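You operate a simulated robot arm through the tools that you are given. There is no shell and no other tool. Be economical: measure what you need, move in short steps, check, and stop when the job is done.

Carry out the task below with a simulated robot arm. There is one attempt and no reset: what you move stays moved.

## Task
Brush release on the white pin mould's stripe, stand it up, push its knob home.
Fine: yellow block brush, tin of green release, brush back where it lay; black pin knob fully down; mould on the flat steel plate; other moulds stay bare; nothing dropped, broken or left on. Set down upright: white pin mould. A coat counts when it lies all over at full strength: go over it till it gets no stronger.

Only the result counts: the job must be done as asked and must still hold three seconds after the hand-in. Knocking over, shifting, dropping, spilling or breaking anything else fails it.

## Robot
A 6-joint arm with a fingered hand, fixed in place. Base frame: the origin is at the foot of the arm, x ahead of it, y to its left, z up; the work surface is at about z = 0.88. Readings come in m, rad, newtons and seconds.
With the tool pointing down near the work surface it reaches from about 0.3 to 0.7 m from the base axis. Its first joint turns from -2.897 to 2.897 rad. Payload 4 kg.
The TCP is the grasp point between the finger pads, 0.022 m short of the fingertips. In the tool frame z runs along the fingers and y along their closing line. Largest opening 0.112 m; the body of the gripper starts 0.06 m behind the TCP. The gripper is a hand of 4 fingers: y runs from the thumb to the fingers, the wrist lies at [0, 0, -0.218] in the tool frame.
Orientation is that of the tool frame in the base frame, as [roll, pitch, yaw] about the fixed x, y, z axes, in that order (R = Rz(yaw) Ry(pitch) Rx(roll)). With the fingers straight down and closing along the base's y, the tool's x points along the base's -x, its y along +y and its z along -z.

## Interface
- The arm moves only by the tool drive_tool. Its argument "moves" is one flat list of numbers, 6 for each row, row after row: the shift along the base's x, y, z in m, then the turn, a rotation vector about the base's x, y, z in rad. In form: [dx, dy, dz, ax, ay, az, dx, dy, dz, ax, ay, az, ...]. A call has 1 to 8 rows; each row shifts and turns the commanded pose from where the row before left it. Rows are played at 5 a second. More than 0.05 m and 0.15 rad between two rows, and nothing of the call is played. Where a pose cannot be reached the arm comes as near as it can. A force on the tool above 40 N (or 10 N above the force at the start of the call, whichever is more), or a blocked arm, ends the call early, and 0.2 s more pass. In this call time passes only in rows, and 0.2 s behind the last. The reply holds the time, the measured pose of the TCP, the force on the tool along the base axes, the opening and the grip force, in the units named above and with some noise, with the torque about the TCP (base axes, N m) and any sound that the robot's microphone picked up.
- Cameras (640 x 400 px; columns grow to the right, rows downward): "scene" is fixed at [0.0505, 0.6496, 1.4786]; the picture's right is [-0.62, -0.78, 0.00], its down [-0.39, 0.31, -0.87] and it looks along [0.68, -0.54, -0.49] (base axes); focal length 329 px, centre (320, 200). "wrist" rides on the gripper at [0.069, 0.004, -0.083] in the tool frame; the picture's right is [-0.06, 1.00, 0.00], its down [-0.77, -0.05, -0.64] and it looks along [-0.64, -0.04, 0.77] (tool axes); focal length 243 px, centre (320, 200). There is no depth. A picture from a camera that has moved, and an enlarged one, comes with that camera's place and axes in the base frame and with its lens.
- camera(camera): a new picture of that camera. The clock stands still meanwhile.
- finger_targets(finger1, finger2, finger3, thumb_bend): sets how far each is bent, from 0 (flat) to 1 (curled in); at 0.3 the hand is open as for a grip, at 0.7 the pads meet at the TCP. One left out holds its place. A second passes; each finger stops where it meets its share of the squeeze, and holds until it gets a number again. It is the only way to open and close the hand. It gives what a move gives, with no picture; readings hold the bend of each and the force on the fingers (four entries, about 0 where the hand has none), thumb and palm.
- enlarge(camera, box): a new picture of the part [left, top, right, bottom] of that camera's present view, enlarged. The clock stands still meanwhile.
- hand_in(): hands the job in; it is judged then, once.

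Work in short steps. Places have to be worked out from the pictures, the camera data and where the tool is seen: move nearer, look again, correct. Check each grasp and each placing, and mend what went wrong. You have 120 turns and 76 pictures in all, those below and enlarged ones among them. Open the gripper and draw the arm clear of the work before you hand the job in, unless the task says otherwise; then end with one line.

The tools are called after ">>>" by a JSON object that holds its "api" and its "payload". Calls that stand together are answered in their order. drive_tool: Moves the arm, as the interface text tells. Its arguments: {"type":"object","properties":{"moves":{"type":"array"}},"required":["moves"]} The other tools are called the same way: finger_targets (finger1, finger2, finger3, thumb_bend) moves the fingers one by one; camera (camera) takes a picture; enlarge (camera, box) takes an enlarged picture of a part of a camera's view; hand_in () hands the job in.

At the start:

```text
time_s: 0.0
tool_pos: [0.4558, 0.1266, 1.1761]
tool_rot: [-3.141, 0.001, 3.141]
ft_force: [-0.2, -0.3, 0.3]
ft_torque: [0.02, -0.02, 0.0]
width: 0.1117
grasp_force: 0.0
shape: jaw
bend: [0.3, 0.3, 0.3, 0.3]
finger forces: [0.1, 0.0, 0.0, 0.0, 0.0, 0.0]
```

scene: 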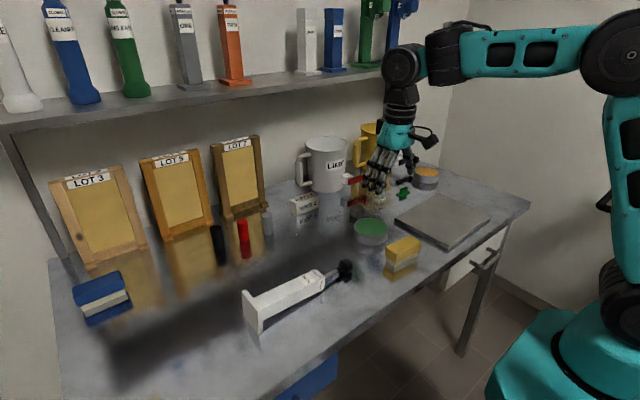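
wrist: 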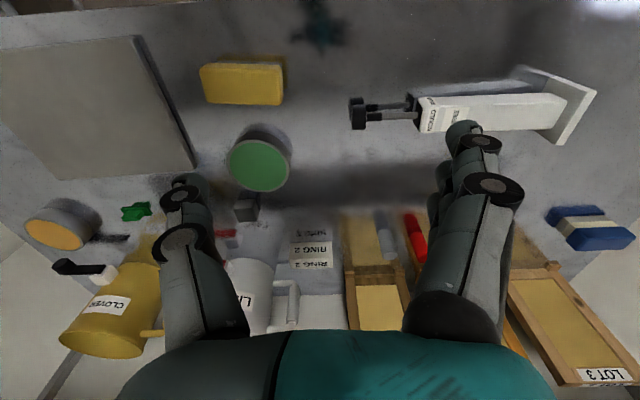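

The white mould lies on its side in front, with its black knob towards the plate; the yellow block and green tin are nearby. I take enlarged views to measure.

>>> {"api": "enlarge", "payload": {"camera": "scene", "box": [220, 180, 460, 340]}}

>>> {"api": "enlarge", "payload": {"camera": "wrist", "box": [180, 40, 620, 220]}}

```text
2.50 times, centred on (340, 260) of scene
camera zoom: at [0.0505, 0.6496, 1.4786], right [-0.62, -0.78, 0.0], down [-0.39, 0.31, -0.87], along [0.68, -0.54, -0.49], focal length 823 px, centre (270, 50)
```

zoom: 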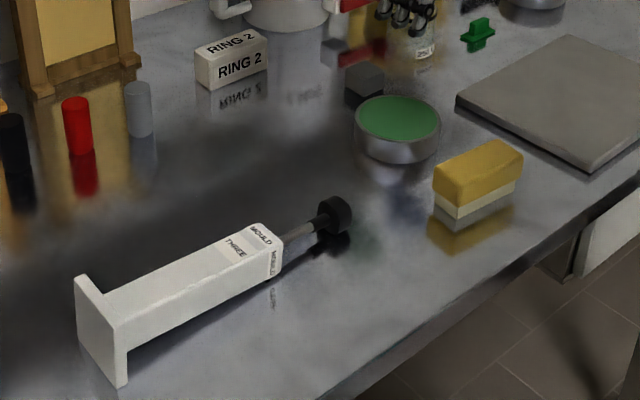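

```text
1.45 times, centred on (400, 130) of wrist
camera zoom: at [0.3861, 0.13, 1.2599], right [0.06, 1.0, 0.0], down [0.77, -0.05, 0.64], along [0.64, -0.04, -0.77], focal length 353 px, centre (204, 302)
```

zoom: 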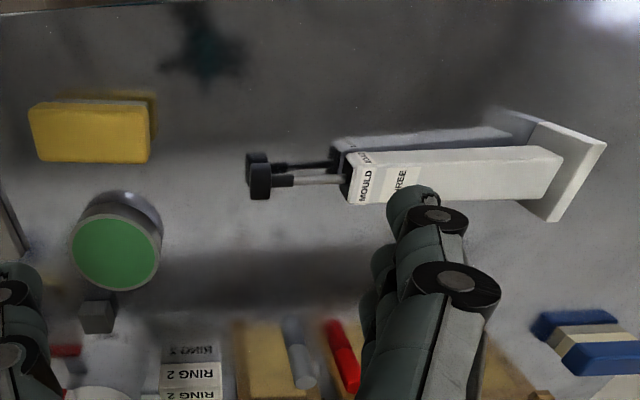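

Estimates: mould axis along y at x≈0.53 from foot y≈0.46 to knob y≈0.19; brush about (0.475, 0.02), tin about (0.60, 0.015). I move the wrist camera nearer to the mould to find the stripe.

>>> {"api": "drive_tool", "payload": {"moves": [0, 0.045, -0.02, 0, 0, 0, 0, 0.045, -0.02, 0, 0, 0, 0, 0.045, -0.02, 0, 0, 0, -0.02, 0.04, -0.02, 0, 0, 0, -0.02, 0.03, -0.02, 0, 0, 0]}}

>>> {"api": "camera", "payload": {"camera": "wrist"}}

>>> {"api": "camera", "payload": {"camera": "scene"}}

```text
time_s: 1.2
tool_pos: [0.4149, 0.3301, 1.0745]
tool_rot: [3.141, -0.002, 3.141]
ft_force: [0.2, -0.2, 0.2]
ft_torque: [-0.04, -0.01, -0.02]
width: 0.1117
grasp_force: 0.0
shape: jaw
bend: [0.3, 0.3, 0.3, 0.3]
finger forces: [0.0, 0.0, 0.0, 0.0, 0.0, 0.0]
```

```text
71 pictures are left
camera wrist: at [0.3448, 0.3341, 1.1592], right [0.06, 1.0, 0.0], down [0.77, -0.05, 0.64], along [0.64, -0.04, -0.77], focal length 243 px, centre (320, 200)
```

wrist: 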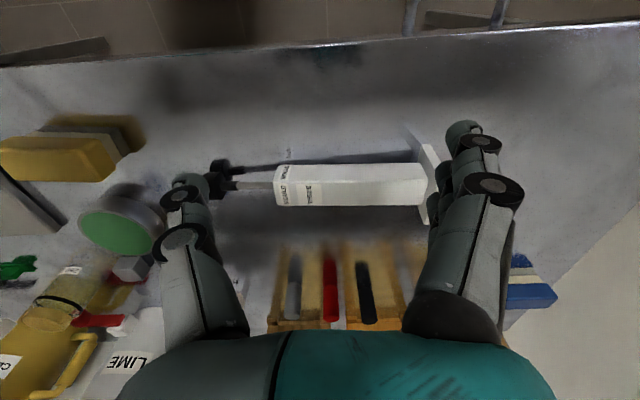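

```text
70 pictures are left
```

scene: 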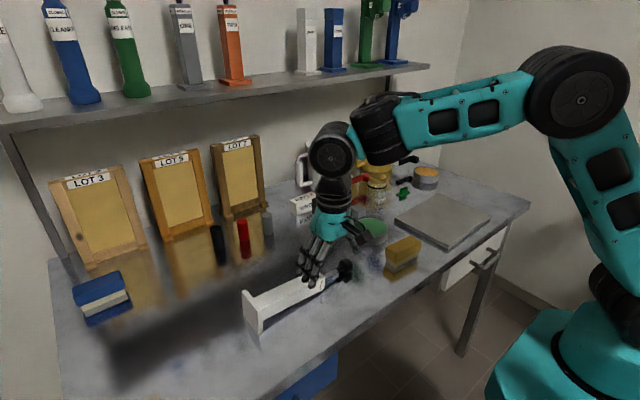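

The mould is seen from the robot's side now; I enlarge it and the brush.

>>> {"api": "enlarge", "payload": {"camera": "wrist", "box": [190, 110, 480, 240]}}

>>> {"api": "enlarge", "payload": {"camera": "scene", "box": [230, 230, 370, 340]}}

>>> {"api": "enlarge", "payload": {"camera": "scene", "box": [160, 0, 420, 100]}}

```text
2.21 times, centred on (335, 175) of wrist
camera zoom: at [0.3448, 0.3341, 1.1592], right [0.06, 1.0, 0.0], down [0.77, -0.05, 0.64], along [0.64, -0.04, -0.77], focal length 535 px, centre (287, 255)
```

zoom: 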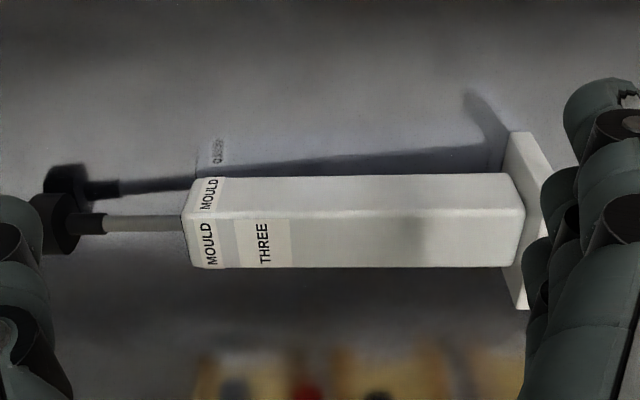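

```text
3.64 times, centred on (300, 285) of scene
camera zoom: at [0.0505, 0.6496, 1.4786], right [-0.62, -0.78, 0.0], down [-0.39, 0.31, -0.87], along [0.68, -0.54, -0.49], focal length 1196 px, centre (393, -109)
```

zoom: 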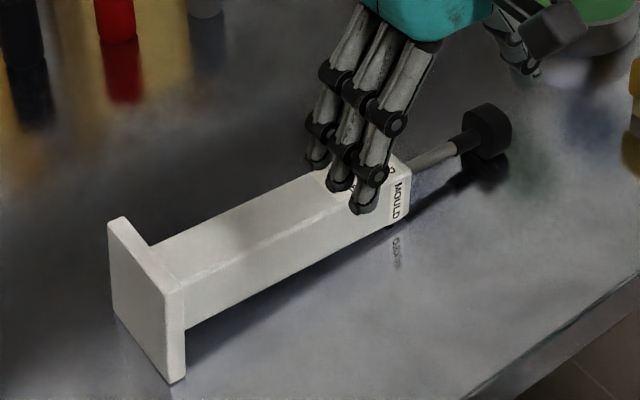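

```text
2.46 times, centred on (290, 50) of scene
camera zoom: at [0.0505, 0.6496, 1.4786], right [-0.62, -0.78, 0.0], down [-0.39, 0.31, -0.87], along [0.68, -0.54, -0.49], focal length 810 px, centre (394, 569)
```

zoom: 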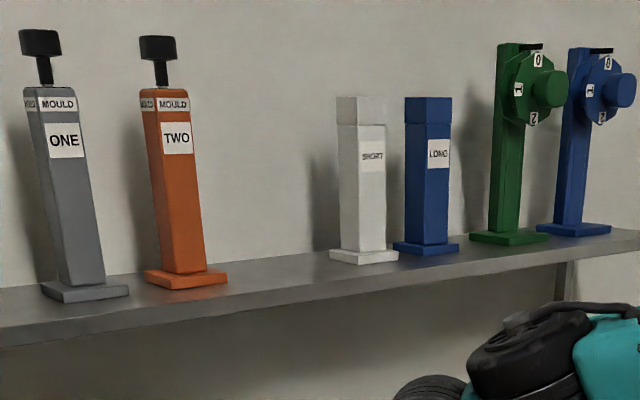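

No obvious stripe yet apart from the MOULD band; I look at the body at higher enlargement.

>>> {"api": "enlarge", "payload": {"camera": "wrist", "box": [265, 150, 345, 220]}}

>>> {"api": "enlarge", "payload": {"camera": "wrist", "box": [335, 150, 445, 230]}}

```text
5.71 times, centred on (305, 185) of wrist
camera zoom: at [0.3448, 0.3341, 1.1592], right [0.06, 1.0, 0.0], down [0.77, -0.05, 0.64], along [0.64, -0.04, -0.77], focal length 1386 px, centre (406, 286)
```

zoom: 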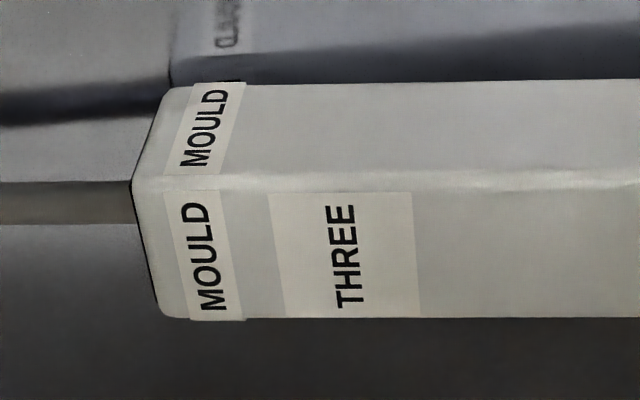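

```text
5.00 times, centred on (390, 190) of wrist
camera zoom: at [0.3448, 0.3341, 1.1592], right [0.06, 1.0, 0.0], down [0.77, -0.05, 0.64], along [0.64, -0.04, -0.77], focal length 1213 px, centre (-30, 250)
```

zoom: 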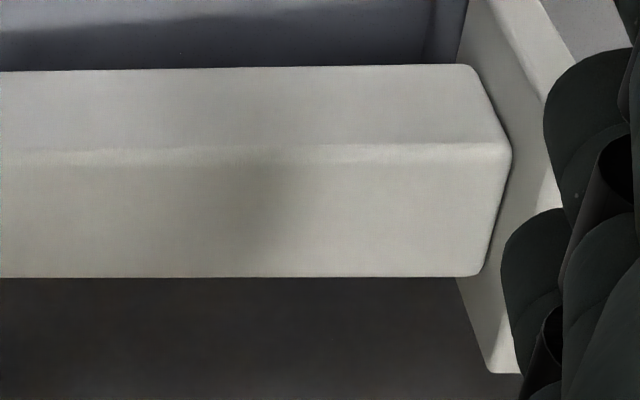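

The two visible faces carry no stripe, so it must be on the far (+x) face or underneath. I turn the hand half round to look from the far side.

>>> {"api": "drive_tool", "payload": {"moves": [0.02, 0, 0.01, 0, 0, -0.15, 0.02, 0, 0.01, 0, 0, -0.15, 0.02, 0, 0.01, 0, 0, -0.15, 0.02, 0, 0.01, 0, 0, -0.15, 0.02, 0, 0, 0, 0, -0.15, 0.02, 0, 0, 0, 0, -0.15, 0.02, 0, 0, 0, 0, -0.15, 0.02, 0, 0, 0, 0, -0.15]}}

>>> {"api": "drive_tool", "payload": {"moves": [0.01, 0, 0, 0, 0, -0.15, 0.01, 0, 0, 0, 0, -0.15, 0, 0, 0, 0, 0, -0.15, 0, 0, 0, 0, 0, -0.15, 0, 0, 0, 0, 0, -0.15, 0, 0, 0, 0, 0, -0.15, 0, 0, 0, 0, 0, -0.15, 0, 0, 0, 0, 0, -0.15]}}

>>> {"api": "camera", "payload": {"camera": "wrist"}}

```text
time_s: 3.0
tool_pos: [0.5739, 0.3285, 1.1139]
tool_rot: [3.141, 0.0, 1.94]
ft_force: [-0.4, -0.2, 0.8]
ft_torque: [0.03, 0.01, -0.01]
width: 0.1119
grasp_force: 0.0
shape: jaw
bend: [0.3, 0.3, 0.3, 0.3]
finger forces: [0.1, 0.1, 0.0, 0.0, 0.0, 0.0]
```

```text
time_s: 4.8
tool_pos: [0.5776, 0.3026, 1.1225]
tool_rot: [3.141, 0.001, 0.741]
ft_force: [-0.7, -0.2, -0.1]
ft_torque: [0.01, 0.0, 0.0]
width: 0.1119
grasp_force: 0.1
shape: jaw
bend: [0.3, 0.3, 0.3, 0.3]
finger forces: [0.0, 0.1, 0.0, 0.0, 0.0, 0.1]
out of reach, approached as far as the arm can: row 1
```

```text
64 pictures are left
camera wrist: at [0.6314, 0.3472, 1.2061], right [0.63, -0.78, 0.0], down [-0.6, -0.48, 0.64], along [-0.5, -0.4, -0.77], focal length 243 px, centre (320, 200)
```

wrist: 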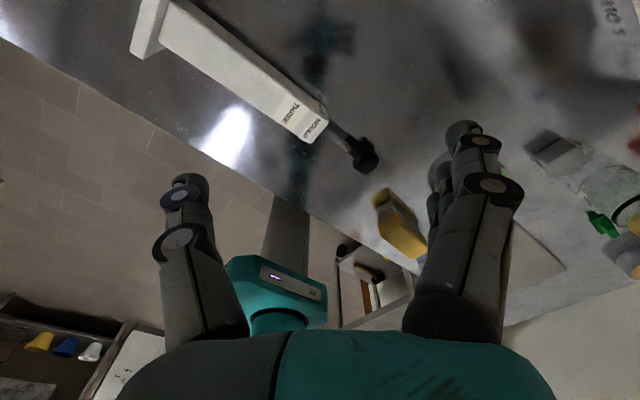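

The far side of the mould is now in view; I enlarge it.

>>> {"api": "enlarge", "payload": {"camera": "wrist", "box": [120, 0, 400, 180]}}

```text
2.22 times, centred on (260, 90) of wrist
camera zoom: at [0.6314, 0.3472, 1.2061], right [0.63, -0.78, 0.0], down [-0.6, -0.48, 0.64], along [-0.5, -0.4, -0.77], focal length 539 px, centre (453, 444)
```

zoom: 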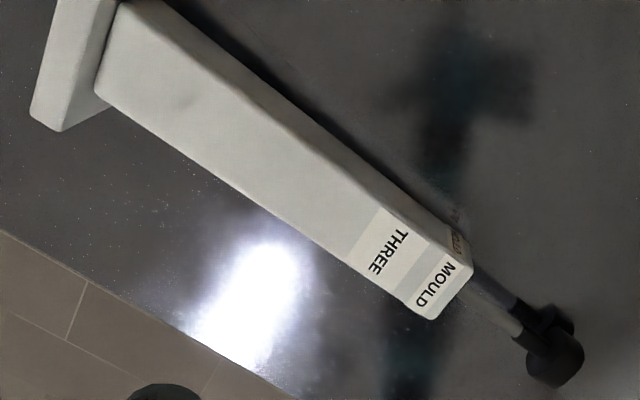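

>>> {"api": "enlarge", "payload": {"camera": "wrist", "box": [190, 0, 340, 130]}}

```text
3.08 times, centred on (265, 65) of wrist
camera zoom: at [0.6314, 0.3472, 1.2061], right [0.63, -0.78, 0.0], down [-0.6, -0.48, 0.64], along [-0.5, -0.4, -0.77], focal length 746 px, centre (489, 615)
```

zoom: 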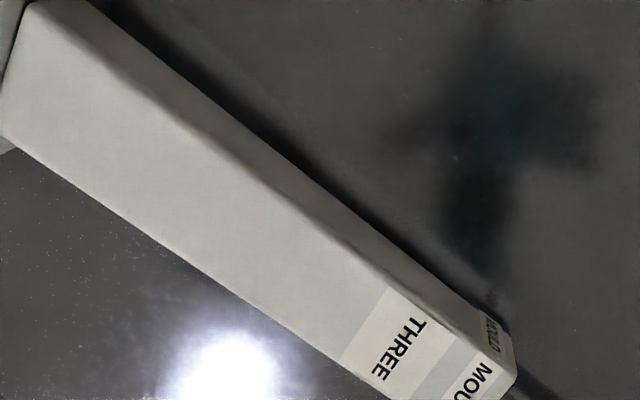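

The +x face has only the MOULD label, so the stripe must be on the underside. Plan: grasp from above closing along x, stand the mould up on the bench, look, regrasp from the other side and lay it stripe-up. I turn the hand to yaw −π/2, staying high.

>>> {"api": "drive_tool", "payload": {"moves": [-0.02, 0, 0.01, 0, 0, 0.147, -0.02, 0, 0.01, 0, 0, 0.147, -0.02, 0, 0, 0, 0, 0.147, 0, 0, 0, 0, 0, 0.147, 0, 0, 0, 0, 0, 0.147, 0, 0, 0, 0, 0, 0.147, 0, 0, 0, 0, 0, 0.147, 0, 0, 0, 0, 0, 0.147]}}

>>> {"api": "drive_tool", "payload": {"moves": [0, 0, 0, 0, 0, 0.147, 0, 0, 0, 0, 0, 0.147, 0, 0, 0, 0, 0, 0.147, 0, 0, 0, 0, 0, 0.147, 0, 0, 0, 0, 0, 0.147, 0, 0, 0, 0, 0, 0.147, 0, 0, 0, 0, 0, 0.147, 0, 0, 0, 0, 0, 0.147]}}

>>> {"api": "drive_tool", "payload": {"moves": [0, 0, 0, 0, 0, 0.147, 0, 0, 0, 0, 0, 0.147, 0, 0, 0, 0, 0, 0.147, 0, 0, 0, 0, 0, 0.147, 0, 0, 0, 0, 0, 0.147, 0, 0, 0, 0, 0, 0.147, 0, 0, 0, 0, 0, 0.147, 0, 0, 0, 0, 0, 0.147]}}

```text
time_s: 6.6
tool_pos: [0.5174, 0.3032, 1.1432]
tool_rot: [3.14, -0.001, 1.922]
ft_force: [0.3, 0.2, -0.8]
ft_torque: [-0.01, 0.0, -0.03]
width: 0.112
grasp_force: 0.0
shape: jaw
bend: [0.3, 0.3, 0.3, 0.3]
finger forces: [0.0, 0.1, 0.0, 0.0, 0.0, 0.0]
```

```text
time_s: 8.4
tool_pos: [0.5168, 0.3036, 1.1432]
tool_rot: [-3.139, 0.001, 3.099]
ft_force: [-0.2, -0.5, -1.0]
ft_torque: [0.04, 0.0, 0.01]
width: 0.1121
grasp_force: 0.1
shape: jaw
bend: [0.3, 0.3, 0.3, 0.3]
finger forces: [0.1, 0.0, 0.0, 0.1, 0.0, 0.1]
```

```text
time_s: 10.2
tool_pos: [0.5172, 0.3047, 1.1413]
tool_rot: [3.141, -0.001, -2.011]
ft_force: [0.3, -0.1, -0.7]
ft_torque: [0.01, 0.0, 0.03]
width: 0.1122
grasp_force: 0.1
shape: jaw
bend: [0.3, 0.3, 0.3, 0.3]
finger forces: [0.0, 0.0, 0.0, 0.0, 0.0, 0.0]
```

Finishing the turn to yaw ≈ −1.6 and moving above the grasp point, then looking.

>>> {"api": "drive_tool", "payload": {"moves": [0.002, 0.02, -0.03, 0, 0, 0.135, 0.002, 0.015, -0.03, 0, 0, 0.135, 0.002, 0, -0.03, 0, 0, 0.135, 0, 0, -0.03, 0, 0, 0]}}

>>> {"api": "camera", "payload": {"camera": "wrist"}}

>>> {"api": "enlarge", "payload": {"camera": "scene", "box": [220, 160, 420, 340]}}

```text
time_s: 11.2
tool_pos: [0.5238, 0.3386, 1.0222]
tool_rot: [3.139, -0.001, -1.607]
ft_force: [0.5, 0.0, -0.3]
ft_torque: [0.01, -0.01, -0.02]
width: 0.1119
grasp_force: 0.1
shape: jaw
bend: [0.3, 0.3, 0.3, 0.3]
finger forces: [0.1, 0.1, 0.0, 0.0, 0.1, 0.2]
```

```text
61 pictures are left
camera wrist: at [0.5158, 0.2705, 1.1064], right [-1.0, 0.1, 0.0], down [0.08, 0.76, 0.64], along [0.06, 0.64, -0.77], focal length 243 px, centre (320, 200)
```

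wrist: 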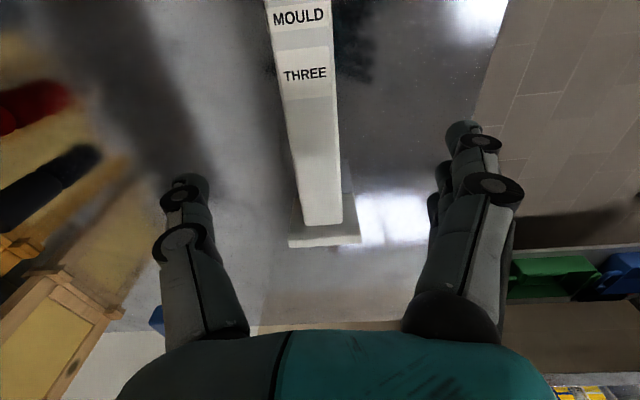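

```text
2.22 times, centred on (320, 250) of scene
camera zoom: at [0.0505, 0.6496, 1.4786], right [-0.62, -0.78, 0.0], down [-0.39, 0.31, -0.87], along [0.68, -0.54, -0.49], focal length 731 px, centre (320, 89)
```

zoom: 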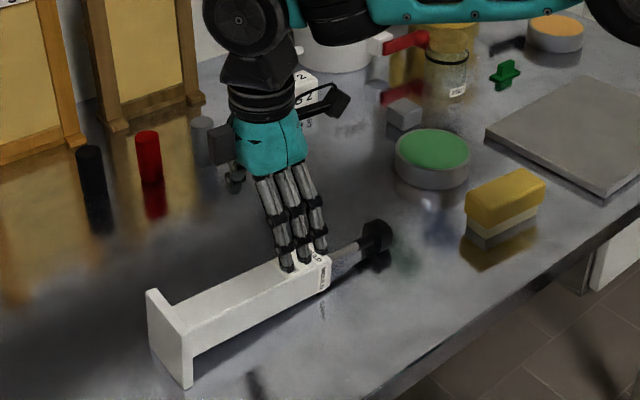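

The body centre line is at x ≈ 0.528, nearly along y. I correct and descend around it to z ≈ 0.915.

>>> {"api": "drive_tool", "payload": {"moves": [0.004, 0, -0.03, 0, 0, 0.025, 0, 0, -0.03, 0, 0, 0, 0, 0, -0.03, 0, 0, 0, 0, 0, -0.018, 0, 0, 0]}}

>>> {"api": "camera", "payload": {"camera": "wrist"}}

```text
time_s: 12.2
tool_pos: [0.5266, 0.3396, 0.9148]
tool_rot: [3.141, -0.001, -1.584]
ft_force: [-0.6, 0.2, -0.2]
ft_torque: [0.0, -0.03, 0.03]
width: 0.1122
grasp_force: 0.1
shape: jaw
bend: [0.3, 0.3, 0.3, 0.3]
finger forces: [0.1, 0.0, 0.1, 0.0, 0.0, 0.0]
```

```text
59 pictures are left
camera wrist: at [0.5213, 0.2698, 0.9984], right [-1.0, 0.08, 0.0], down [0.06, 0.76, 0.64], along [0.05, 0.64, -0.77], focal length 243 px, centre (320, 200)
```

wrist: 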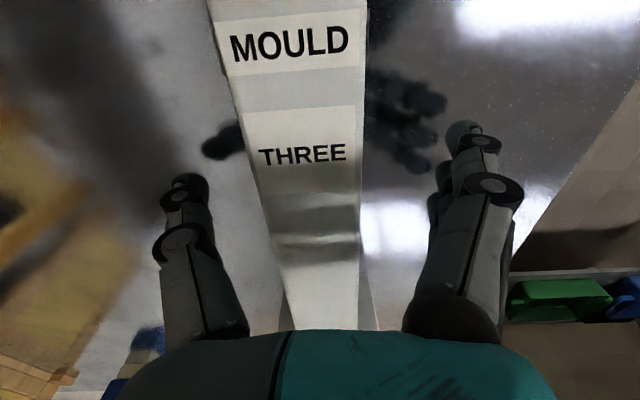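

The mould is centred between thumb and fingers; I close the hand.

>>> {"api": "finger_targets", "payload": {"finger1": 0.65, "finger2": 0.65, "finger3": 0.65, "thumb_bend": 0.65}}

```text
time_s: 13.2
tool_pos: [0.5269, 0.3399, 0.9147]
tool_rot: [3.141, 0.002, -1.583]
ft_force: [0.5, 0.0, -0.2]
ft_torque: [0.02, -0.02, -0.02]
width: 0.0387
grasp_force: 9.7
shape: fingers
bend: [0.59, 0.59, 0.59, 0.59]
finger forces: [3.4, 3.4, 3.5, 0.0, 10.3, 0.1]
```

Grip is on (10 N, width 0.039 m). I lift in small steps and check.

>>> {"api": "drive_tool", "payload": {"moves": [0, 0, 0.02, 0, 0, 0, 0, 0, 0.03, 0, 0, 0, 0, 0, 0.04, 0, 0, 0, 0, 0, 0.04, 0, 0, 0]}}

>>> {"api": "camera", "payload": {"camera": "scene"}}

```text
time_s: 14.2
tool_pos: [0.528, 0.3388, 1.0442]
tool_rot: [3.14, 0.0, -1.584]
ft_force: [0.4, -0.1, -2.3]
ft_torque: [-0.03, 0.01, 0.01]
width: 0.0387
grasp_force: 9.9
shape: fingers
bend: [0.6, 0.59, 0.59, 0.59]
finger forces: [3.5, 3.3, 3.5, 0.0, 10.4, 0.1]
```

```text
58 pictures are left
```

scene: 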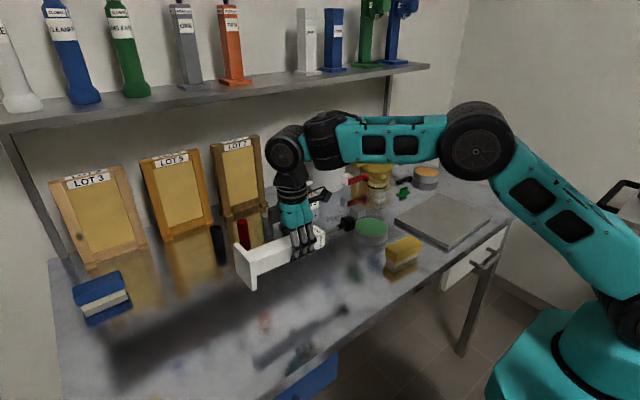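

Weight is about 2.3 N and the grip is firm. I rotate −90° about x so that the foot points down, in two calls.

>>> {"api": "drive_tool", "payload": {"moves": [-0.007, -0.005, 0.005, -0.142, 0, 0, -0.007, -0.005, 0.005, -0.142, 0, 0, -0.007, -0.005, 0.005, -0.142, 0, 0, -0.007, -0.005, 0.005, -0.142, 0, 0, -0.007, -0.005, 0.005, -0.142, 0, 0, -0.007, -0.005, 0, -0.142, 0, 0, -0.007, -0.005, 0, -0.142, 0, 0, -0.007, -0.005, 0, -0.142, 0, 0]}}

>>> {"api": "drive_tool", "payload": {"moves": [0, 0, 0, -0.142, 0, 0, 0, 0, 0, -0.142, 0, 0, 0, 0, 0, -0.142, 0, 0]}}

>>> {"api": "camera", "payload": {"camera": "scene"}}

```text
time_s: 16.0
tool_pos: [0.2975, 0.19, 0.9298]
tool_rot: [-3.108, -1.136, -1.604]
ft_force: [0.0, -0.4, -3.2]
ft_torque: [-0.01, 0.02, -0.01]
width: 0.0387
grasp_force: 11.2
shape: fingers
bend: [0.6, 0.6, 0.6, 0.59]
finger forces: [4.0, 4.0, 3.7, 0.0, 10.8, 0.0]
out of reach, approached as far as the arm can: row 1, 2, 3, 4, 5, 6, 7, 8
```

```text
time_s: 16.8
tool_pos: [0.2467, 0.1349, 0.9106]
tool_rot: [-1.985, -1.554, -2.726]
ft_force: [0.0, 1.1, -2.8]
ft_torque: [0.05, 0.03, -0.01]
width: 0.0386
grasp_force: 11.3
shape: fingers
bend: [0.6, 0.6, 0.6, 0.59]
finger forces: [4.1, 3.9, 3.4, 0.0, 10.7, 0.1]
out of reach, approached as far as the arm can: row 1, 2, 3
```

```text
57 pictures are left
```

scene: 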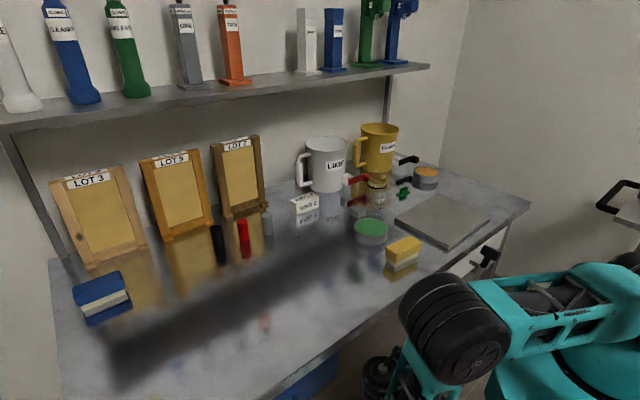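

The arm could not follow that turn and drifted off the table edge, mould still held. I reverse the turn step by step along the same path.

>>> {"api": "drive_tool", "payload": {"moves": [0, 0, 0, 0.142, 0, 0, 0, 0, 0, 0.142, 0, 0, 0, 0, 0, 0.142, 0, 0]}}

```text
time_s: 17.6
tool_pos: [0.2465, 0.1356, 0.9097]
tool_rot: [-3.117, -1.133, -1.6]
ft_force: [-0.2, 0.2, -1.6]
ft_torque: [-0.03, -0.02, -0.01]
width: 0.0389
grasp_force: 10.8
shape: fingers
bend: [0.6, 0.6, 0.6, 0.59]
finger forces: [4.0, 3.7, 3.9, 0.0, 10.5, 0.0]
```

Orientation came back, position did not; the commanded pose follows the reached one. I raise the tool clear of the table height first.

>>> {"api": "drive_tool", "payload": {"moves": [0, 0, 0.03, 0, 0, 0, 0, 0, 0.04, 0, 0, 0]}}

>>> {"api": "camera", "payload": {"camera": "scene"}}

```text
time_s: 18.2
tool_pos: [0.2465, 0.1354, 0.9811]
tool_rot: [-3.119, -1.136, -1.6]
ft_force: [-0.4, 0.2, -2.0]
ft_torque: [0.01, 0.0, 0.03]
width: 0.0389
grasp_force: 11.5
shape: fingers
bend: [0.6, 0.6, 0.6, 0.59]
finger forces: [3.8, 3.7, 3.8, 0.0, 10.5, 0.0]
```

```text
56 pictures are left
```

scene: 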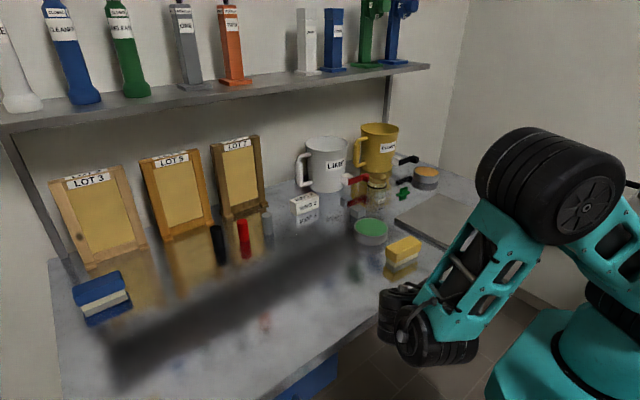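

It follows normally now. I lift further, then bring it out over the table.

>>> {"api": "drive_tool", "payload": {"moves": [0, 0, 0.045, 0, 0, 0, 0, 0, 0.045, 0, 0, 0, 0, 0, 0.045, 0, 0, 0, 0.04, 0, 0.02, 0, 0, 0, 0.045, 0, 0, 0, 0, 0, 0.045, 0, 0, 0, 0, 0, 0.04, 0, 0, 0, 0, 0]}}

>>> {"api": "camera", "payload": {"camera": "scene"}}

```text
time_s: 19.8
tool_pos: [0.3074, 0.0783, 1.0217]
tool_rot: [-3.11, -1.136, -1.602]
ft_force: [-0.4, 0.8, -1.9]
ft_torque: [-0.01, -0.01, -0.01]
width: 0.0387
grasp_force: 10.8
shape: fingers
bend: [0.6, 0.6, 0.6, 0.59]
finger forces: [3.6, 3.9, 3.7, 0.0, 10.6, 0.0]
out of reach, approached as far as the arm can: row 2, 3, 4, 5, 6, 7
```

```text
55 pictures are left
```

scene: 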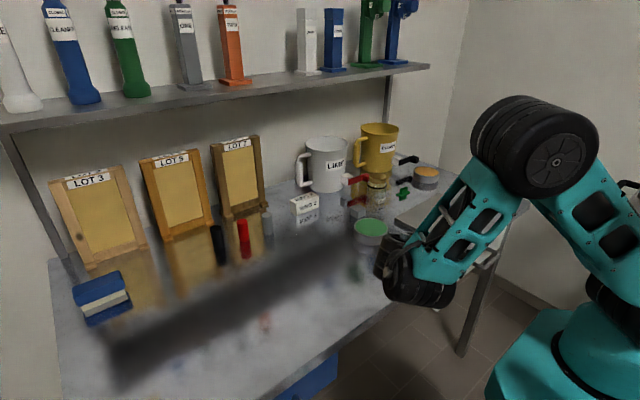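

In this orientation (pointing −y at positive y, i.e. backwards) the wrist is limited, so I'll instead lay it back down and regrasp with the camera towards the foot, which lets the hand point outwards. First I undo the tilt.

>>> {"api": "drive_tool", "payload": {"moves": [0, 0, 0.005, 0.142, 0, 0, 0, 0, 0.005, 0.142, 0, 0, 0, 0, 0.005, 0.142, 0, 0, 0, 0, 0.005, 0.142, 0, 0, 0, 0, 0.005, 0.142, 0, 0, 0, 0, 0, 0.142, 0, 0, 0, 0, 0, 0.142, 0, 0, 0, 0, 0, 0.142, 0, 0]}}

>>> {"api": "camera", "payload": {"camera": "scene"}}

```text
time_s: 21.6
tool_pos: [0.3072, 0.0791, 1.0473]
tool_rot: [-3.141, 0.003, -1.582]
ft_force: [0.0, 0.9, -1.2]
ft_torque: [-0.02, 0.01, 0.0]
width: 0.0386
grasp_force: 11.1
shape: fingers
bend: [0.6, 0.6, 0.6, 0.59]
finger forces: [3.8, 3.8, 3.8, 0.1, 10.7, 0.0]
```

```text
54 pictures are left
```

scene: 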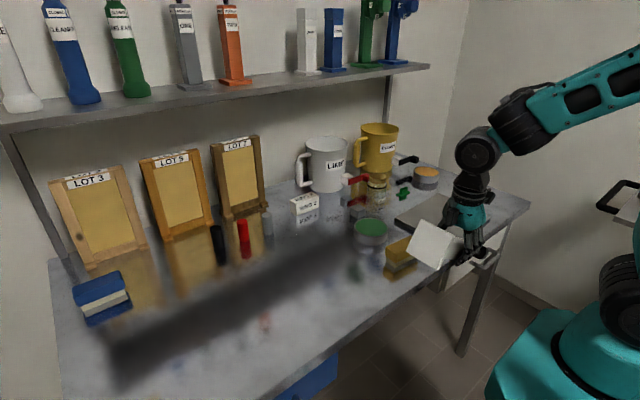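

Back to pointing down, mould held level. Now I try tilting outward instead, so as to roll the mould a quarter turn at a time; first I carry it over free bench around (0.53, 0.32).

>>> {"api": "drive_tool", "payload": {"moves": [0.0, 0.03, 0.01, 0, 0, 0, 0.028, 0.03, 0.01, 0, 0, 0, 0.032, 0.03, 0, 0, 0, 0, 0.032, 0.03, 0, 0, 0, 0, 0.032, 0.03, 0, 0, 0, 0, 0.032, 0.03, 0, 0, 0, 0, 0.032, 0.03, 0, 0, 0, 0, 0.032, 0.03, 0, 0, 0, 0]}}

>>> {"api": "drive_tool", "payload": {"moves": [0, 0, 0, 0, -0.14, 0, 0, 0, 0, 0, -0.14, 0]}}

```text
time_s: 23.4
tool_pos: [0.526, 0.3195, 1.0674]
tool_rot: [3.141, 0.001, -1.583]
ft_force: [-0.4, 0.2, -2.3]
ft_torque: [-0.01, 0.03, 0.0]
width: 0.0386
grasp_force: 9.9
shape: fingers
bend: [0.6, 0.6, 0.6, 0.59]
finger forces: [3.5, 3.6, 3.3, 0.1, 10.0, 0.0]
```

```text
time_s: 24.0
tool_pos: [0.5267, 0.3175, 1.0659]
tool_rot: [-2.859, 0.005, -1.583]
ft_force: [-0.7, 0.2, -2.4]
ft_torque: [-0.02, 0.02, 0.01]
width: 0.0386
grasp_force: 10.4
shape: fingers
bend: [0.6, 0.6, 0.6, 0.6]
finger forces: [3.5, 3.9, 3.5, 0.1, 10.0, 0.1]
```

The outward tilt works. I continue to about 63°, still at height.

>>> {"api": "drive_tool", "payload": {"moves": [0, 0, 0, 0, -0.14, 0, 0, 0, 0, 0, -0.14, 0, 0, 0, 0, 0, -0.14, 0, 0, 0, 0, 0, -0.14, 0, 0, 0, 0, 0, -0.14, 0, 0, 0, 0, 0, -0.12, 0]}}

>>> {"api": "camera", "payload": {"camera": "scene"}}

>>> {"api": "camera", "payload": {"camera": "wrist"}}

```text
time_s: 25.4
tool_pos: [0.5274, 0.3195, 1.0664]
tool_rot: [-2.04, 0.011, -1.575]
ft_force: [-0.3, 0.9, -2.3]
ft_torque: [0.0, 0.0, -0.03]
width: 0.0386
grasp_force: 10.9
shape: fingers
bend: [0.6, 0.6, 0.6, 0.6]
finger forces: [4.0, 4.3, 3.8, 0.1, 9.8, 0.1]
```

```text
53 pictures are left
```

scene: 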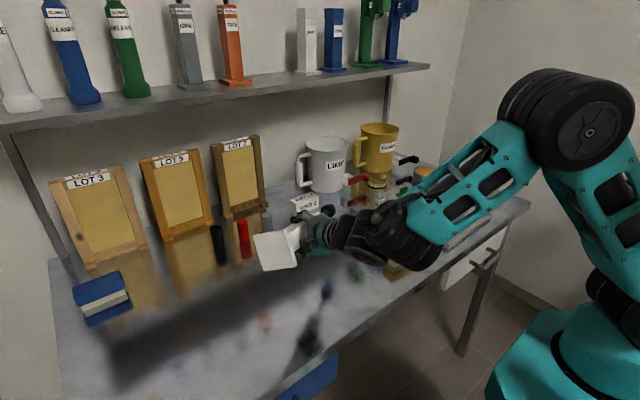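

```text
52 pictures are left
camera wrist: at [0.45, 0.2496, 1.1005], right [-0.45, 0.08, -0.89], down [-0.55, 0.76, 0.34], along [0.71, 0.64, -0.3], focal length 243 px, centre (320, 200)
```

wrist: 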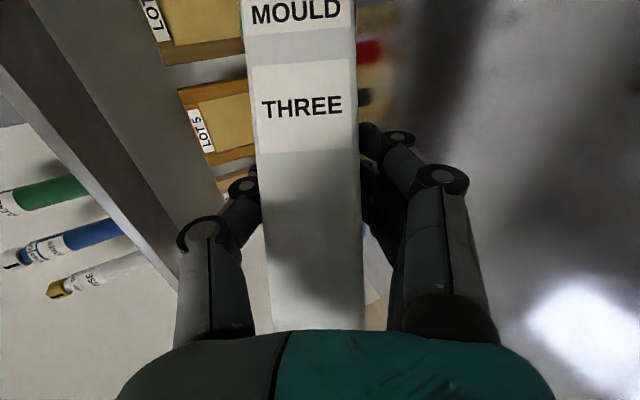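

All clear; I lower to just above contact (TCP z ≈ 0.935) then feel for the table.

>>> {"api": "drive_tool", "payload": {"moves": [0.003, 0, -0.045, 0, 0, 0, 0.003, 0, -0.045, 0, 0, 0, 0.003, 0, -0.03, 0, 0, 0, 0, 0, -0.01, 0, 0, 0]}}

>>> {"api": "drive_tool", "payload": {"moves": [0, 0, -0.004, 0, 0, 0, 0, 0, -0.003, 0, 0, 0]}}

>>> {"api": "enlarge", "payload": {"camera": "scene", "box": [200, 200, 440, 350]}}

```text
time_s: 26.4
tool_pos: [0.5351, 0.3178, 0.9362]
tool_rot: [-2.043, 0.009, -1.576]
ft_force: [0.4, -0.7, -1.3]
ft_torque: [-0.09, -0.01, 0.01]
width: 0.0384
grasp_force: 11.1
shape: fingers
bend: [0.6, 0.6, 0.59, 0.6]
finger forces: [3.6, 4.3, 4.1, 0.0, 9.7, 0.1]
```

```text
time_s: 27.0
tool_pos: [0.5354, 0.3191, 0.9301]
tool_rot: [-2.042, 0.012, -1.577]
ft_force: [-0.2, 1.9, -1.2]
ft_torque: [-0.18, -0.13, 0.07]
width: 0.0377
grasp_force: 11.4
shape: fingers
bend: [0.6, 0.6, 0.59, 0.6]
finger forces: [3.2, 4.1, 4.5, 0.0, 10.6, 0.0]
```

```text
2.67 times, centred on (320, 275) of scene
camera zoom: at [0.0505, 0.6496, 1.4786], right [-0.62, -0.78, 0.0], down [-0.39, 0.31, -0.87], along [0.68, -0.54, -0.49], focal length 877 px, centre (320, 0)
```

zoom: 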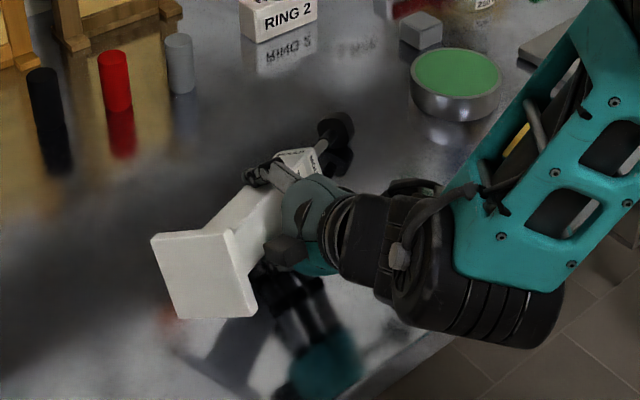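

Contact made with the foot edge. I tilt a little further to ~71°, which relieves the contact, watching force.

>>> {"api": "drive_tool", "payload": {"moves": [0, 0, 0.002, 0, -0.07, 0, 0, 0, 0, 0, -0.07, 0]}}

>>> {"api": "drive_tool", "payload": {"moves": [0, 0, -0.003, 0, 0, 0]}}

```text
time_s: 27.6
tool_pos: [0.5353, 0.3196, 0.931]
tool_rot: [-1.904, 0.013, -1.575]
ft_force: [-0.7, -0.5, -3.4]
ft_torque: [-0.03, 0.01, 0.01]
width: 0.0384
grasp_force: 10.7
shape: fingers
bend: [0.6, 0.6, 0.6, 0.6]
finger forces: [4.1, 4.3, 3.5, 0.1, 9.6, 0.0]
```

```text
time_s: 28.0
tool_pos: [0.5362, 0.3194, 0.9285]
tool_rot: [-1.903, 0.011, -1.574]
ft_force: [0.2, 0.5, -2.6]
ft_torque: [-0.01, 0.02, -0.01]
width: 0.038
grasp_force: 10.2
shape: fingers
bend: [0.6, 0.6, 0.6, 0.6]
finger forces: [4.0, 4.4, 3.6, 0.0, 9.4, 0.1]
```

>>> {"api": "drive_tool", "payload": {"moves": [0, 0, -0.002, 0, 0, 0, 0, 0, -0.002, 0, 0, 0]}}

>>> {"api": "enlarge", "payload": {"camera": "scene", "box": [240, 240, 360, 330]}}

```text
time_s: 28.6
tool_pos: [0.5368, 0.3191, 0.9248]
tool_rot: [-1.903, 0.014, -1.575]
ft_force: [0.0, 0.8, -2.8]
ft_torque: [-0.03, 0.04, 0.0]
width: 0.0383
grasp_force: 10.6
shape: fingers
bend: [0.6, 0.6, 0.6, 0.6]
finger forces: [4.0, 4.5, 3.5, 0.1, 9.4, 0.0]
```

```text
4.44 times, centred on (300, 285) of scene
camera zoom: at [0.0505, 0.6496, 1.4786], right [-0.62, -0.78, 0.0], down [-0.39, 0.31, -0.87], along [0.68, -0.54, -0.49], focal length 1462 px, centre (409, -178)
```

zoom: 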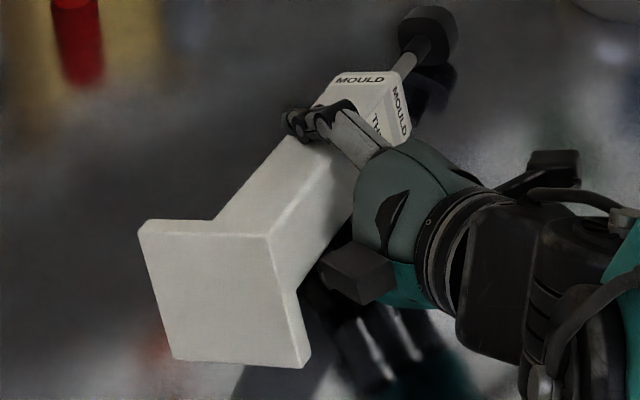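

Foot edge nearly touching; I lower further in 2 mm steps.

>>> {"api": "drive_tool", "payload": {"moves": [0, 0, -0.002, 0, 0, 0, 0, 0, -0.002, 0, 0, 0]}}

```text
time_s: 29.2
tool_pos: [0.5358, 0.3174, 0.9211]
tool_rot: [-1.901, 0.011, -1.574]
ft_force: [0.4, 1.2, -0.9]
ft_torque: [-0.09, -0.07, 0.03]
width: 0.038
grasp_force: 10.2
shape: fingers
bend: [0.6, 0.6, 0.59, 0.6]
finger forces: [3.2, 4.2, 4.2, 0.0, 10.0, 0.1]
```

Contact as predicted. I open only the thumb (upper side), so the mould rests on the fingers and its foot edge.

>>> {"api": "finger_targets", "payload": {"thumb_bend": 0.4}}

>>> {"api": "enlarge", "payload": {"camera": "scene", "box": [240, 240, 360, 330]}}

```text
time_s: 30.2
tool_pos: [0.5358, 0.3185, 0.9205]
tool_rot: [-1.901, 0.012, -1.575]
ft_force: [0.0, 0.8, -2.5]
ft_torque: [0.0, -0.03, 0.02]
width: 0.0524
grasp_force: 1.1
shape: fingers
bend: [0.64, 0.64, 0.64, 0.4]
finger forces: [0.6, 0.6, 1.1, 0.0, 0.0, 0.1]
```

```text
4.44 times, centred on (300, 285) of scene
camera zoom: at [0.0505, 0.6496, 1.4786], right [-0.62, -0.78, 0.0], down [-0.39, 0.31, -0.87], along [0.68, -0.54, -0.49], focal length 1462 px, centre (409, -178)
```

zoom: 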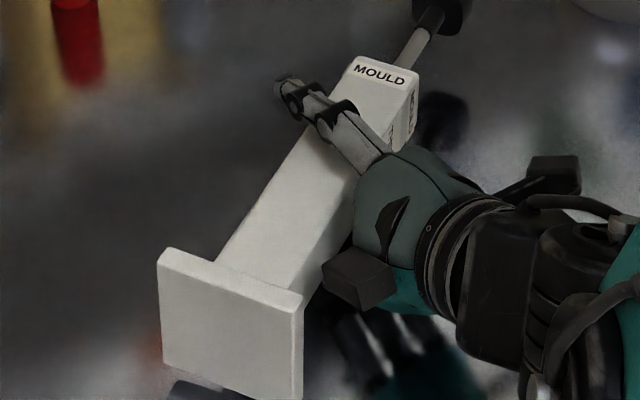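

The fingers closed on to 0.64 and lifted the mould a bit, cradling it. I ease the fingers open in two steps to let it down.

>>> {"api": "finger_targets", "payload": {"finger1": 0.59, "finger2": 0.59, "finger3": 0.59}}

>>> {"api": "finger_targets", "payload": {"finger1": 0.55, "finger2": 0.55, "finger3": 0.55}}

>>> {"api": "enlarge", "payload": {"camera": "scene", "box": [240, 240, 360, 330]}}

```text
time_s: 31.2
tool_pos: [0.5361, 0.3183, 0.9209]
tool_rot: [-1.904, 0.012, -1.572]
ft_force: [-0.5, 0.2, 0.8]
ft_torque: [-0.03, -0.01, 0.02]
width: 0.0602
grasp_force: 1.1
shape: fingers
bend: [0.58, 0.58, 0.58, 0.4]
finger forces: [0.6, 0.6, 1.2, 0.0, 0.1, 0.1]
```

```text
time_s: 32.2
tool_pos: [0.537, 0.3194, 0.9211]
tool_rot: [-1.9, 0.012, -1.576]
ft_force: [0.5, -1.2, 3.4]
ft_torque: [-0.03, -0.01, 0.02]
width: 0.0627
grasp_force: 3.7
shape: fingers
bend: [0.56, 0.56, 0.56, 0.4]
finger forces: [2.5, 2.3, 3.0, 0.0, 0.0, 0.1]
```

```text
4.44 times, centred on (300, 285) of scene
camera zoom: at [0.0505, 0.6496, 1.4786], right [-0.62, -0.78, 0.0], down [-0.39, 0.31, -0.87], along [0.68, -0.54, -0.49], focal length 1462 px, centre (409, -178)
```

zoom: 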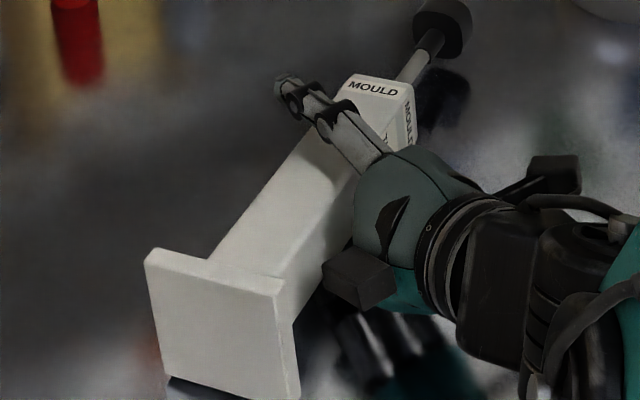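

The mould is nearly level, resting on the fingers, which touch the table. I withdraw the hand backwards along its axis.

>>> {"api": "drive_tool", "payload": {"moves": [-0.01, 0, 0.003, 0, 0, 0, -0.01, 0, 0.003, 0, 0, 0, -0.015, 0, 0.004, 0, 0, 0, -0.015, 0, 0.004, 0, 0, 0]}}

>>> {"api": "enlarge", "payload": {"camera": "scene", "box": [220, 220, 380, 340]}}

```text
time_s: 33.2
tool_pos: [0.4865, 0.3189, 0.9339]
tool_rot: [-1.903, 0.013, -1.574]
ft_force: [-0.6, 0.6, -1.7]
ft_torque: [-0.02, 0.01, 0.02]
width: 0.0653
grasp_force: 1.2
shape: fingers
bend: [0.54, 0.54, 0.54, 0.4]
finger forces: [0.7, 0.7, 1.0, 0.1, 0.1, 0.0]
```

```text
3.33 times, centred on (300, 280) of scene
camera zoom: at [0.0505, 0.6496, 1.4786], right [-0.62, -0.78, 0.0], down [-0.39, 0.31, -0.87], along [0.68, -0.54, -0.49], focal length 1097 px, centre (387, -67)
```

zoom: 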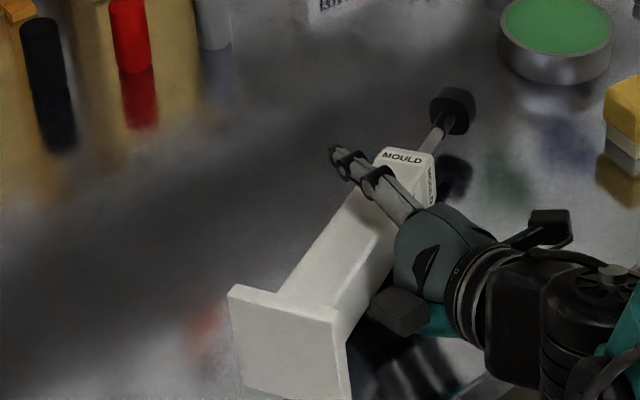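

The curled fingers dragged the mould along with them (now x ≈ 0.487, still cradled). I flatten the fingers in steps so it settles on the table and they no longer hook it.

>>> {"api": "finger_targets", "payload": {"finger1": 0.46, "finger2": 0.46, "finger3": 0.46, "thumb_bend": 0.3}}

>>> {"api": "drive_tool", "payload": {"moves": [0, 0, 0.01, 0, 0, 0]}}

>>> {"api": "finger_targets", "payload": {"finger1": 0.36, "finger2": 0.36, "finger3": 0.36}}

>>> {"api": "enlarge", "payload": {"camera": "scene", "box": [220, 220, 380, 340]}}

```text
time_s: 34.2
tool_pos: [0.4853, 0.3189, 0.9358]
tool_rot: [-1.903, 0.013, -1.575]
ft_force: [-0.4, -0.4, -0.7]
ft_torque: [-0.02, -0.01, -0.01]
width: 0.091
grasp_force: 1.0
shape: fingers
bend: [0.46, 0.45, 0.44, 0.3]
finger forces: [0.3, 0.5, 1.1, 0.0, 0.0, 0.1]
```

```text
time_s: 34.6
tool_pos: [0.4867, 0.3178, 0.9439]
tool_rot: [-1.903, 0.014, -1.575]
ft_force: [-0.1, 0.0, -2.0]
ft_torque: [-0.02, -0.01, 0.0]
width: 0.0917
grasp_force: 0.8
shape: fingers
bend: [0.45, 0.45, 0.45, 0.3]
finger forces: [0.4, 0.7, 0.9, 0.1, 0.0, 0.1]
```

```text
time_s: 35.6
tool_pos: [0.4857, 0.3172, 0.9441]
tool_rot: [-1.903, 0.011, -1.576]
ft_force: [-0.9, 0.1, -0.4]
ft_torque: [0.0, -0.01, 0.01]
width: 0.1047
grasp_force: 0.3
shape: fingers
bend: [0.36, 0.36, 0.35, 0.3]
finger forces: [0.0, 0.0, 0.4, 0.0, 0.0, 0.0]
```

```text
3.33 times, centred on (300, 280) of scene
camera zoom: at [0.0505, 0.6496, 1.4786], right [-0.62, -0.78, 0.0], down [-0.39, 0.31, -0.87], along [0.68, -0.54, -0.49], focal length 1097 px, centre (387, -67)
```

zoom: 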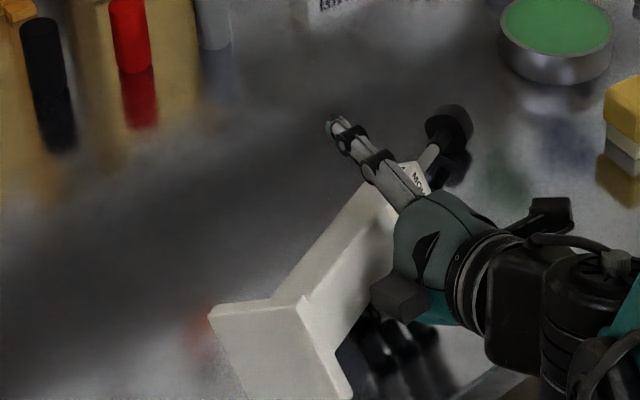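

The raised finger roots tip the mould back to roughly 50°. I rotate the hand further (flatter), lowering the finger roots so that it settles onto its new face.

>>> {"api": "drive_tool", "payload": {"moves": [0, 0, 0, 0, -0.06, 0, 0, 0, 0, 0, -0.06, 0, 0, 0, 0, 0, -0.06, 0]}}

>>> {"api": "enlarge", "payload": {"camera": "scene", "box": [220, 220, 380, 340]}}

```text
time_s: 36.4
tool_pos: [0.4858, 0.3194, 0.9441]
tool_rot: [-1.721, 0.013, -1.572]
ft_force: [-0.3, -1.0, 0.4]
ft_torque: [-0.02, -0.01, 0.01]
width: 0.1048
grasp_force: 1.0
shape: fingers
bend: [0.36, 0.35, 0.35, 0.3]
finger forces: [0.1, 0.6, 1.6, 0.0, 0.0, 0.0]
```

```text
3.33 times, centred on (300, 280) of scene
camera zoom: at [0.0505, 0.6496, 1.4786], right [-0.62, -0.78, 0.0], down [-0.39, 0.31, -0.87], along [0.68, -0.54, -0.49], focal length 1097 px, centre (387, -67)
```

zoom: 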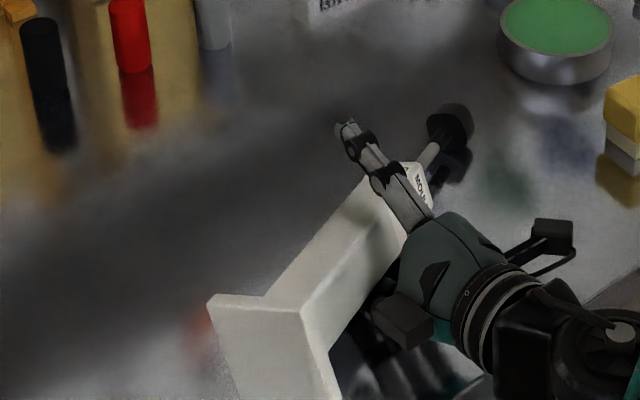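

It's settling toward its new face. With the fingers now nearly flat I withdraw a little and see whether the mould stays.

>>> {"api": "drive_tool", "payload": {"moves": [-0.01, 0, 0, 0, 0, 0, -0.015, 0, 0, 0, 0, 0, -0.015, 0, 0, 0, 0, 0]}}

>>> {"api": "enlarge", "payload": {"camera": "scene", "box": [220, 220, 380, 340]}}

```text
time_s: 37.2
tool_pos: [0.4455, 0.3184, 0.9449]
tool_rot: [-1.724, 0.012, -1.572]
ft_force: [-0.8, -0.4, -0.2]
ft_torque: [-0.04, 0.01, 0.0]
width: 0.1048
grasp_force: 1.3
shape: fingers
bend: [0.36, 0.35, 0.35, 0.3]
finger forces: [0.0, 0.5, 1.4, 0.0, 0.1, 0.0]
```

```text
3.33 times, centred on (300, 280) of scene
camera zoom: at [0.0505, 0.6496, 1.4786], right [-0.62, -0.78, 0.0], down [-0.39, 0.31, -0.87], along [0.68, -0.54, -0.49], focal length 1097 px, centre (387, -67)
```

zoom: 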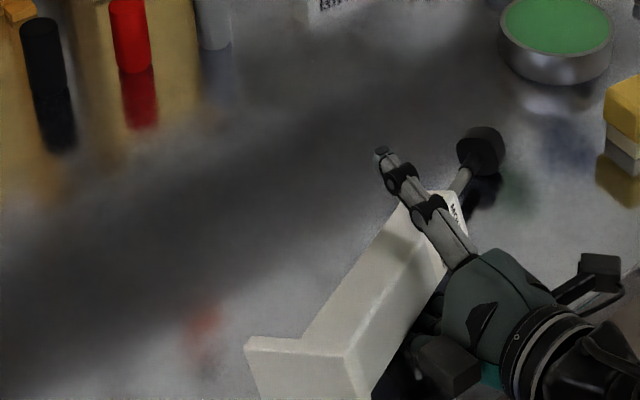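

It was dragged again; I stop short of the table edge and look from the wrist.

>>> {"api": "camera", "payload": {"camera": "wrist"}}

>>> {"api": "camera", "payload": {"camera": "scene"}}

```text
43 pictures are left
camera wrist: at [0.3626, 0.2491, 0.9531], right [-0.15, 0.08, -0.99], down [-0.63, 0.76, 0.15], along [0.77, 0.64, -0.07], focal length 243 px, centre (320, 200)
```

wrist: 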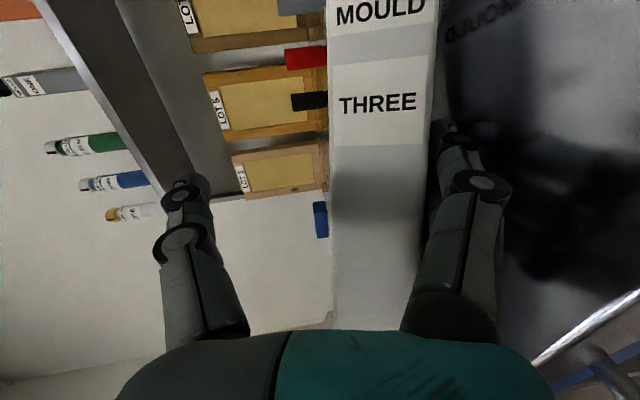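

```text
42 pictures are left
```

scene: 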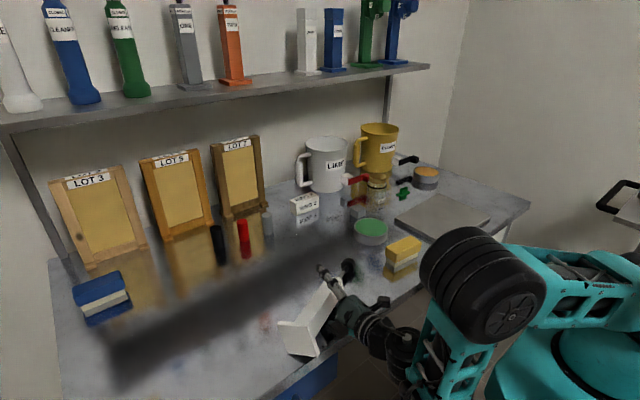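

Working the corners out, the mould now lies about level (rolled 90°) but yawed ~25° with its foot near (0.43, 0.42). I push it gently back in +x away from the edge, then lower slightly to unload the fingers.

>>> {"api": "drive_tool", "payload": {"moves": [0.015, 0, 0, 0, 0, 0, 0.02, 0, 0, 0, 0, 0, 0.02, 0, 0, 0, 0, 0, 0.02, 0, 0, 0, 0, 0]}}

>>> {"api": "drive_tool", "payload": {"moves": [0, 0, -0.002, 0, 0, 0, 0, 0, -0.002, 0, 0, 0]}}

>>> {"api": "enlarge", "payload": {"camera": "scene", "box": [220, 220, 400, 370]}}

```text
time_s: 38.2
tool_pos: [0.5217, 0.3185, 0.9441]
tool_rot: [-1.722, 0.012, -1.571]
ft_force: [-1.1, 0.3, -0.2]
ft_torque: [-0.01, 0.02, 0.0]
width: 0.105
grasp_force: 0.8
shape: fingers
bend: [0.36, 0.35, 0.35, 0.3]
finger forces: [0.1, 0.4, 1.2, 0.0, 0.1, 0.1]
```

```text
time_s: 38.8
tool_pos: [0.5218, 0.3195, 0.9407]
tool_rot: [-1.722, 0.011, -1.571]
ft_force: [-1.9, -0.6, 3.9]
ft_torque: [-0.04, 0.05, -0.02]
width: 0.1027
grasp_force: 4.6
shape: fingers
bend: [0.37, 0.37, 0.37, 0.3]
finger forces: [1.7, 2.1, 4.7, 0.0, 0.0, 0.0]
```

```text
2.67 times, centred on (310, 295) of scene
camera zoom: at [0.0505, 0.6496, 1.4786], right [-0.62, -0.78, 0.0], down [-0.39, 0.31, -0.87], along [0.68, -0.54, -0.49], focal length 877 px, centre (347, -53)
```

zoom: 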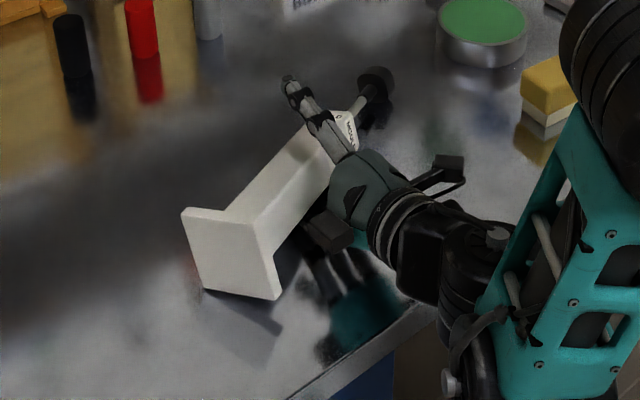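

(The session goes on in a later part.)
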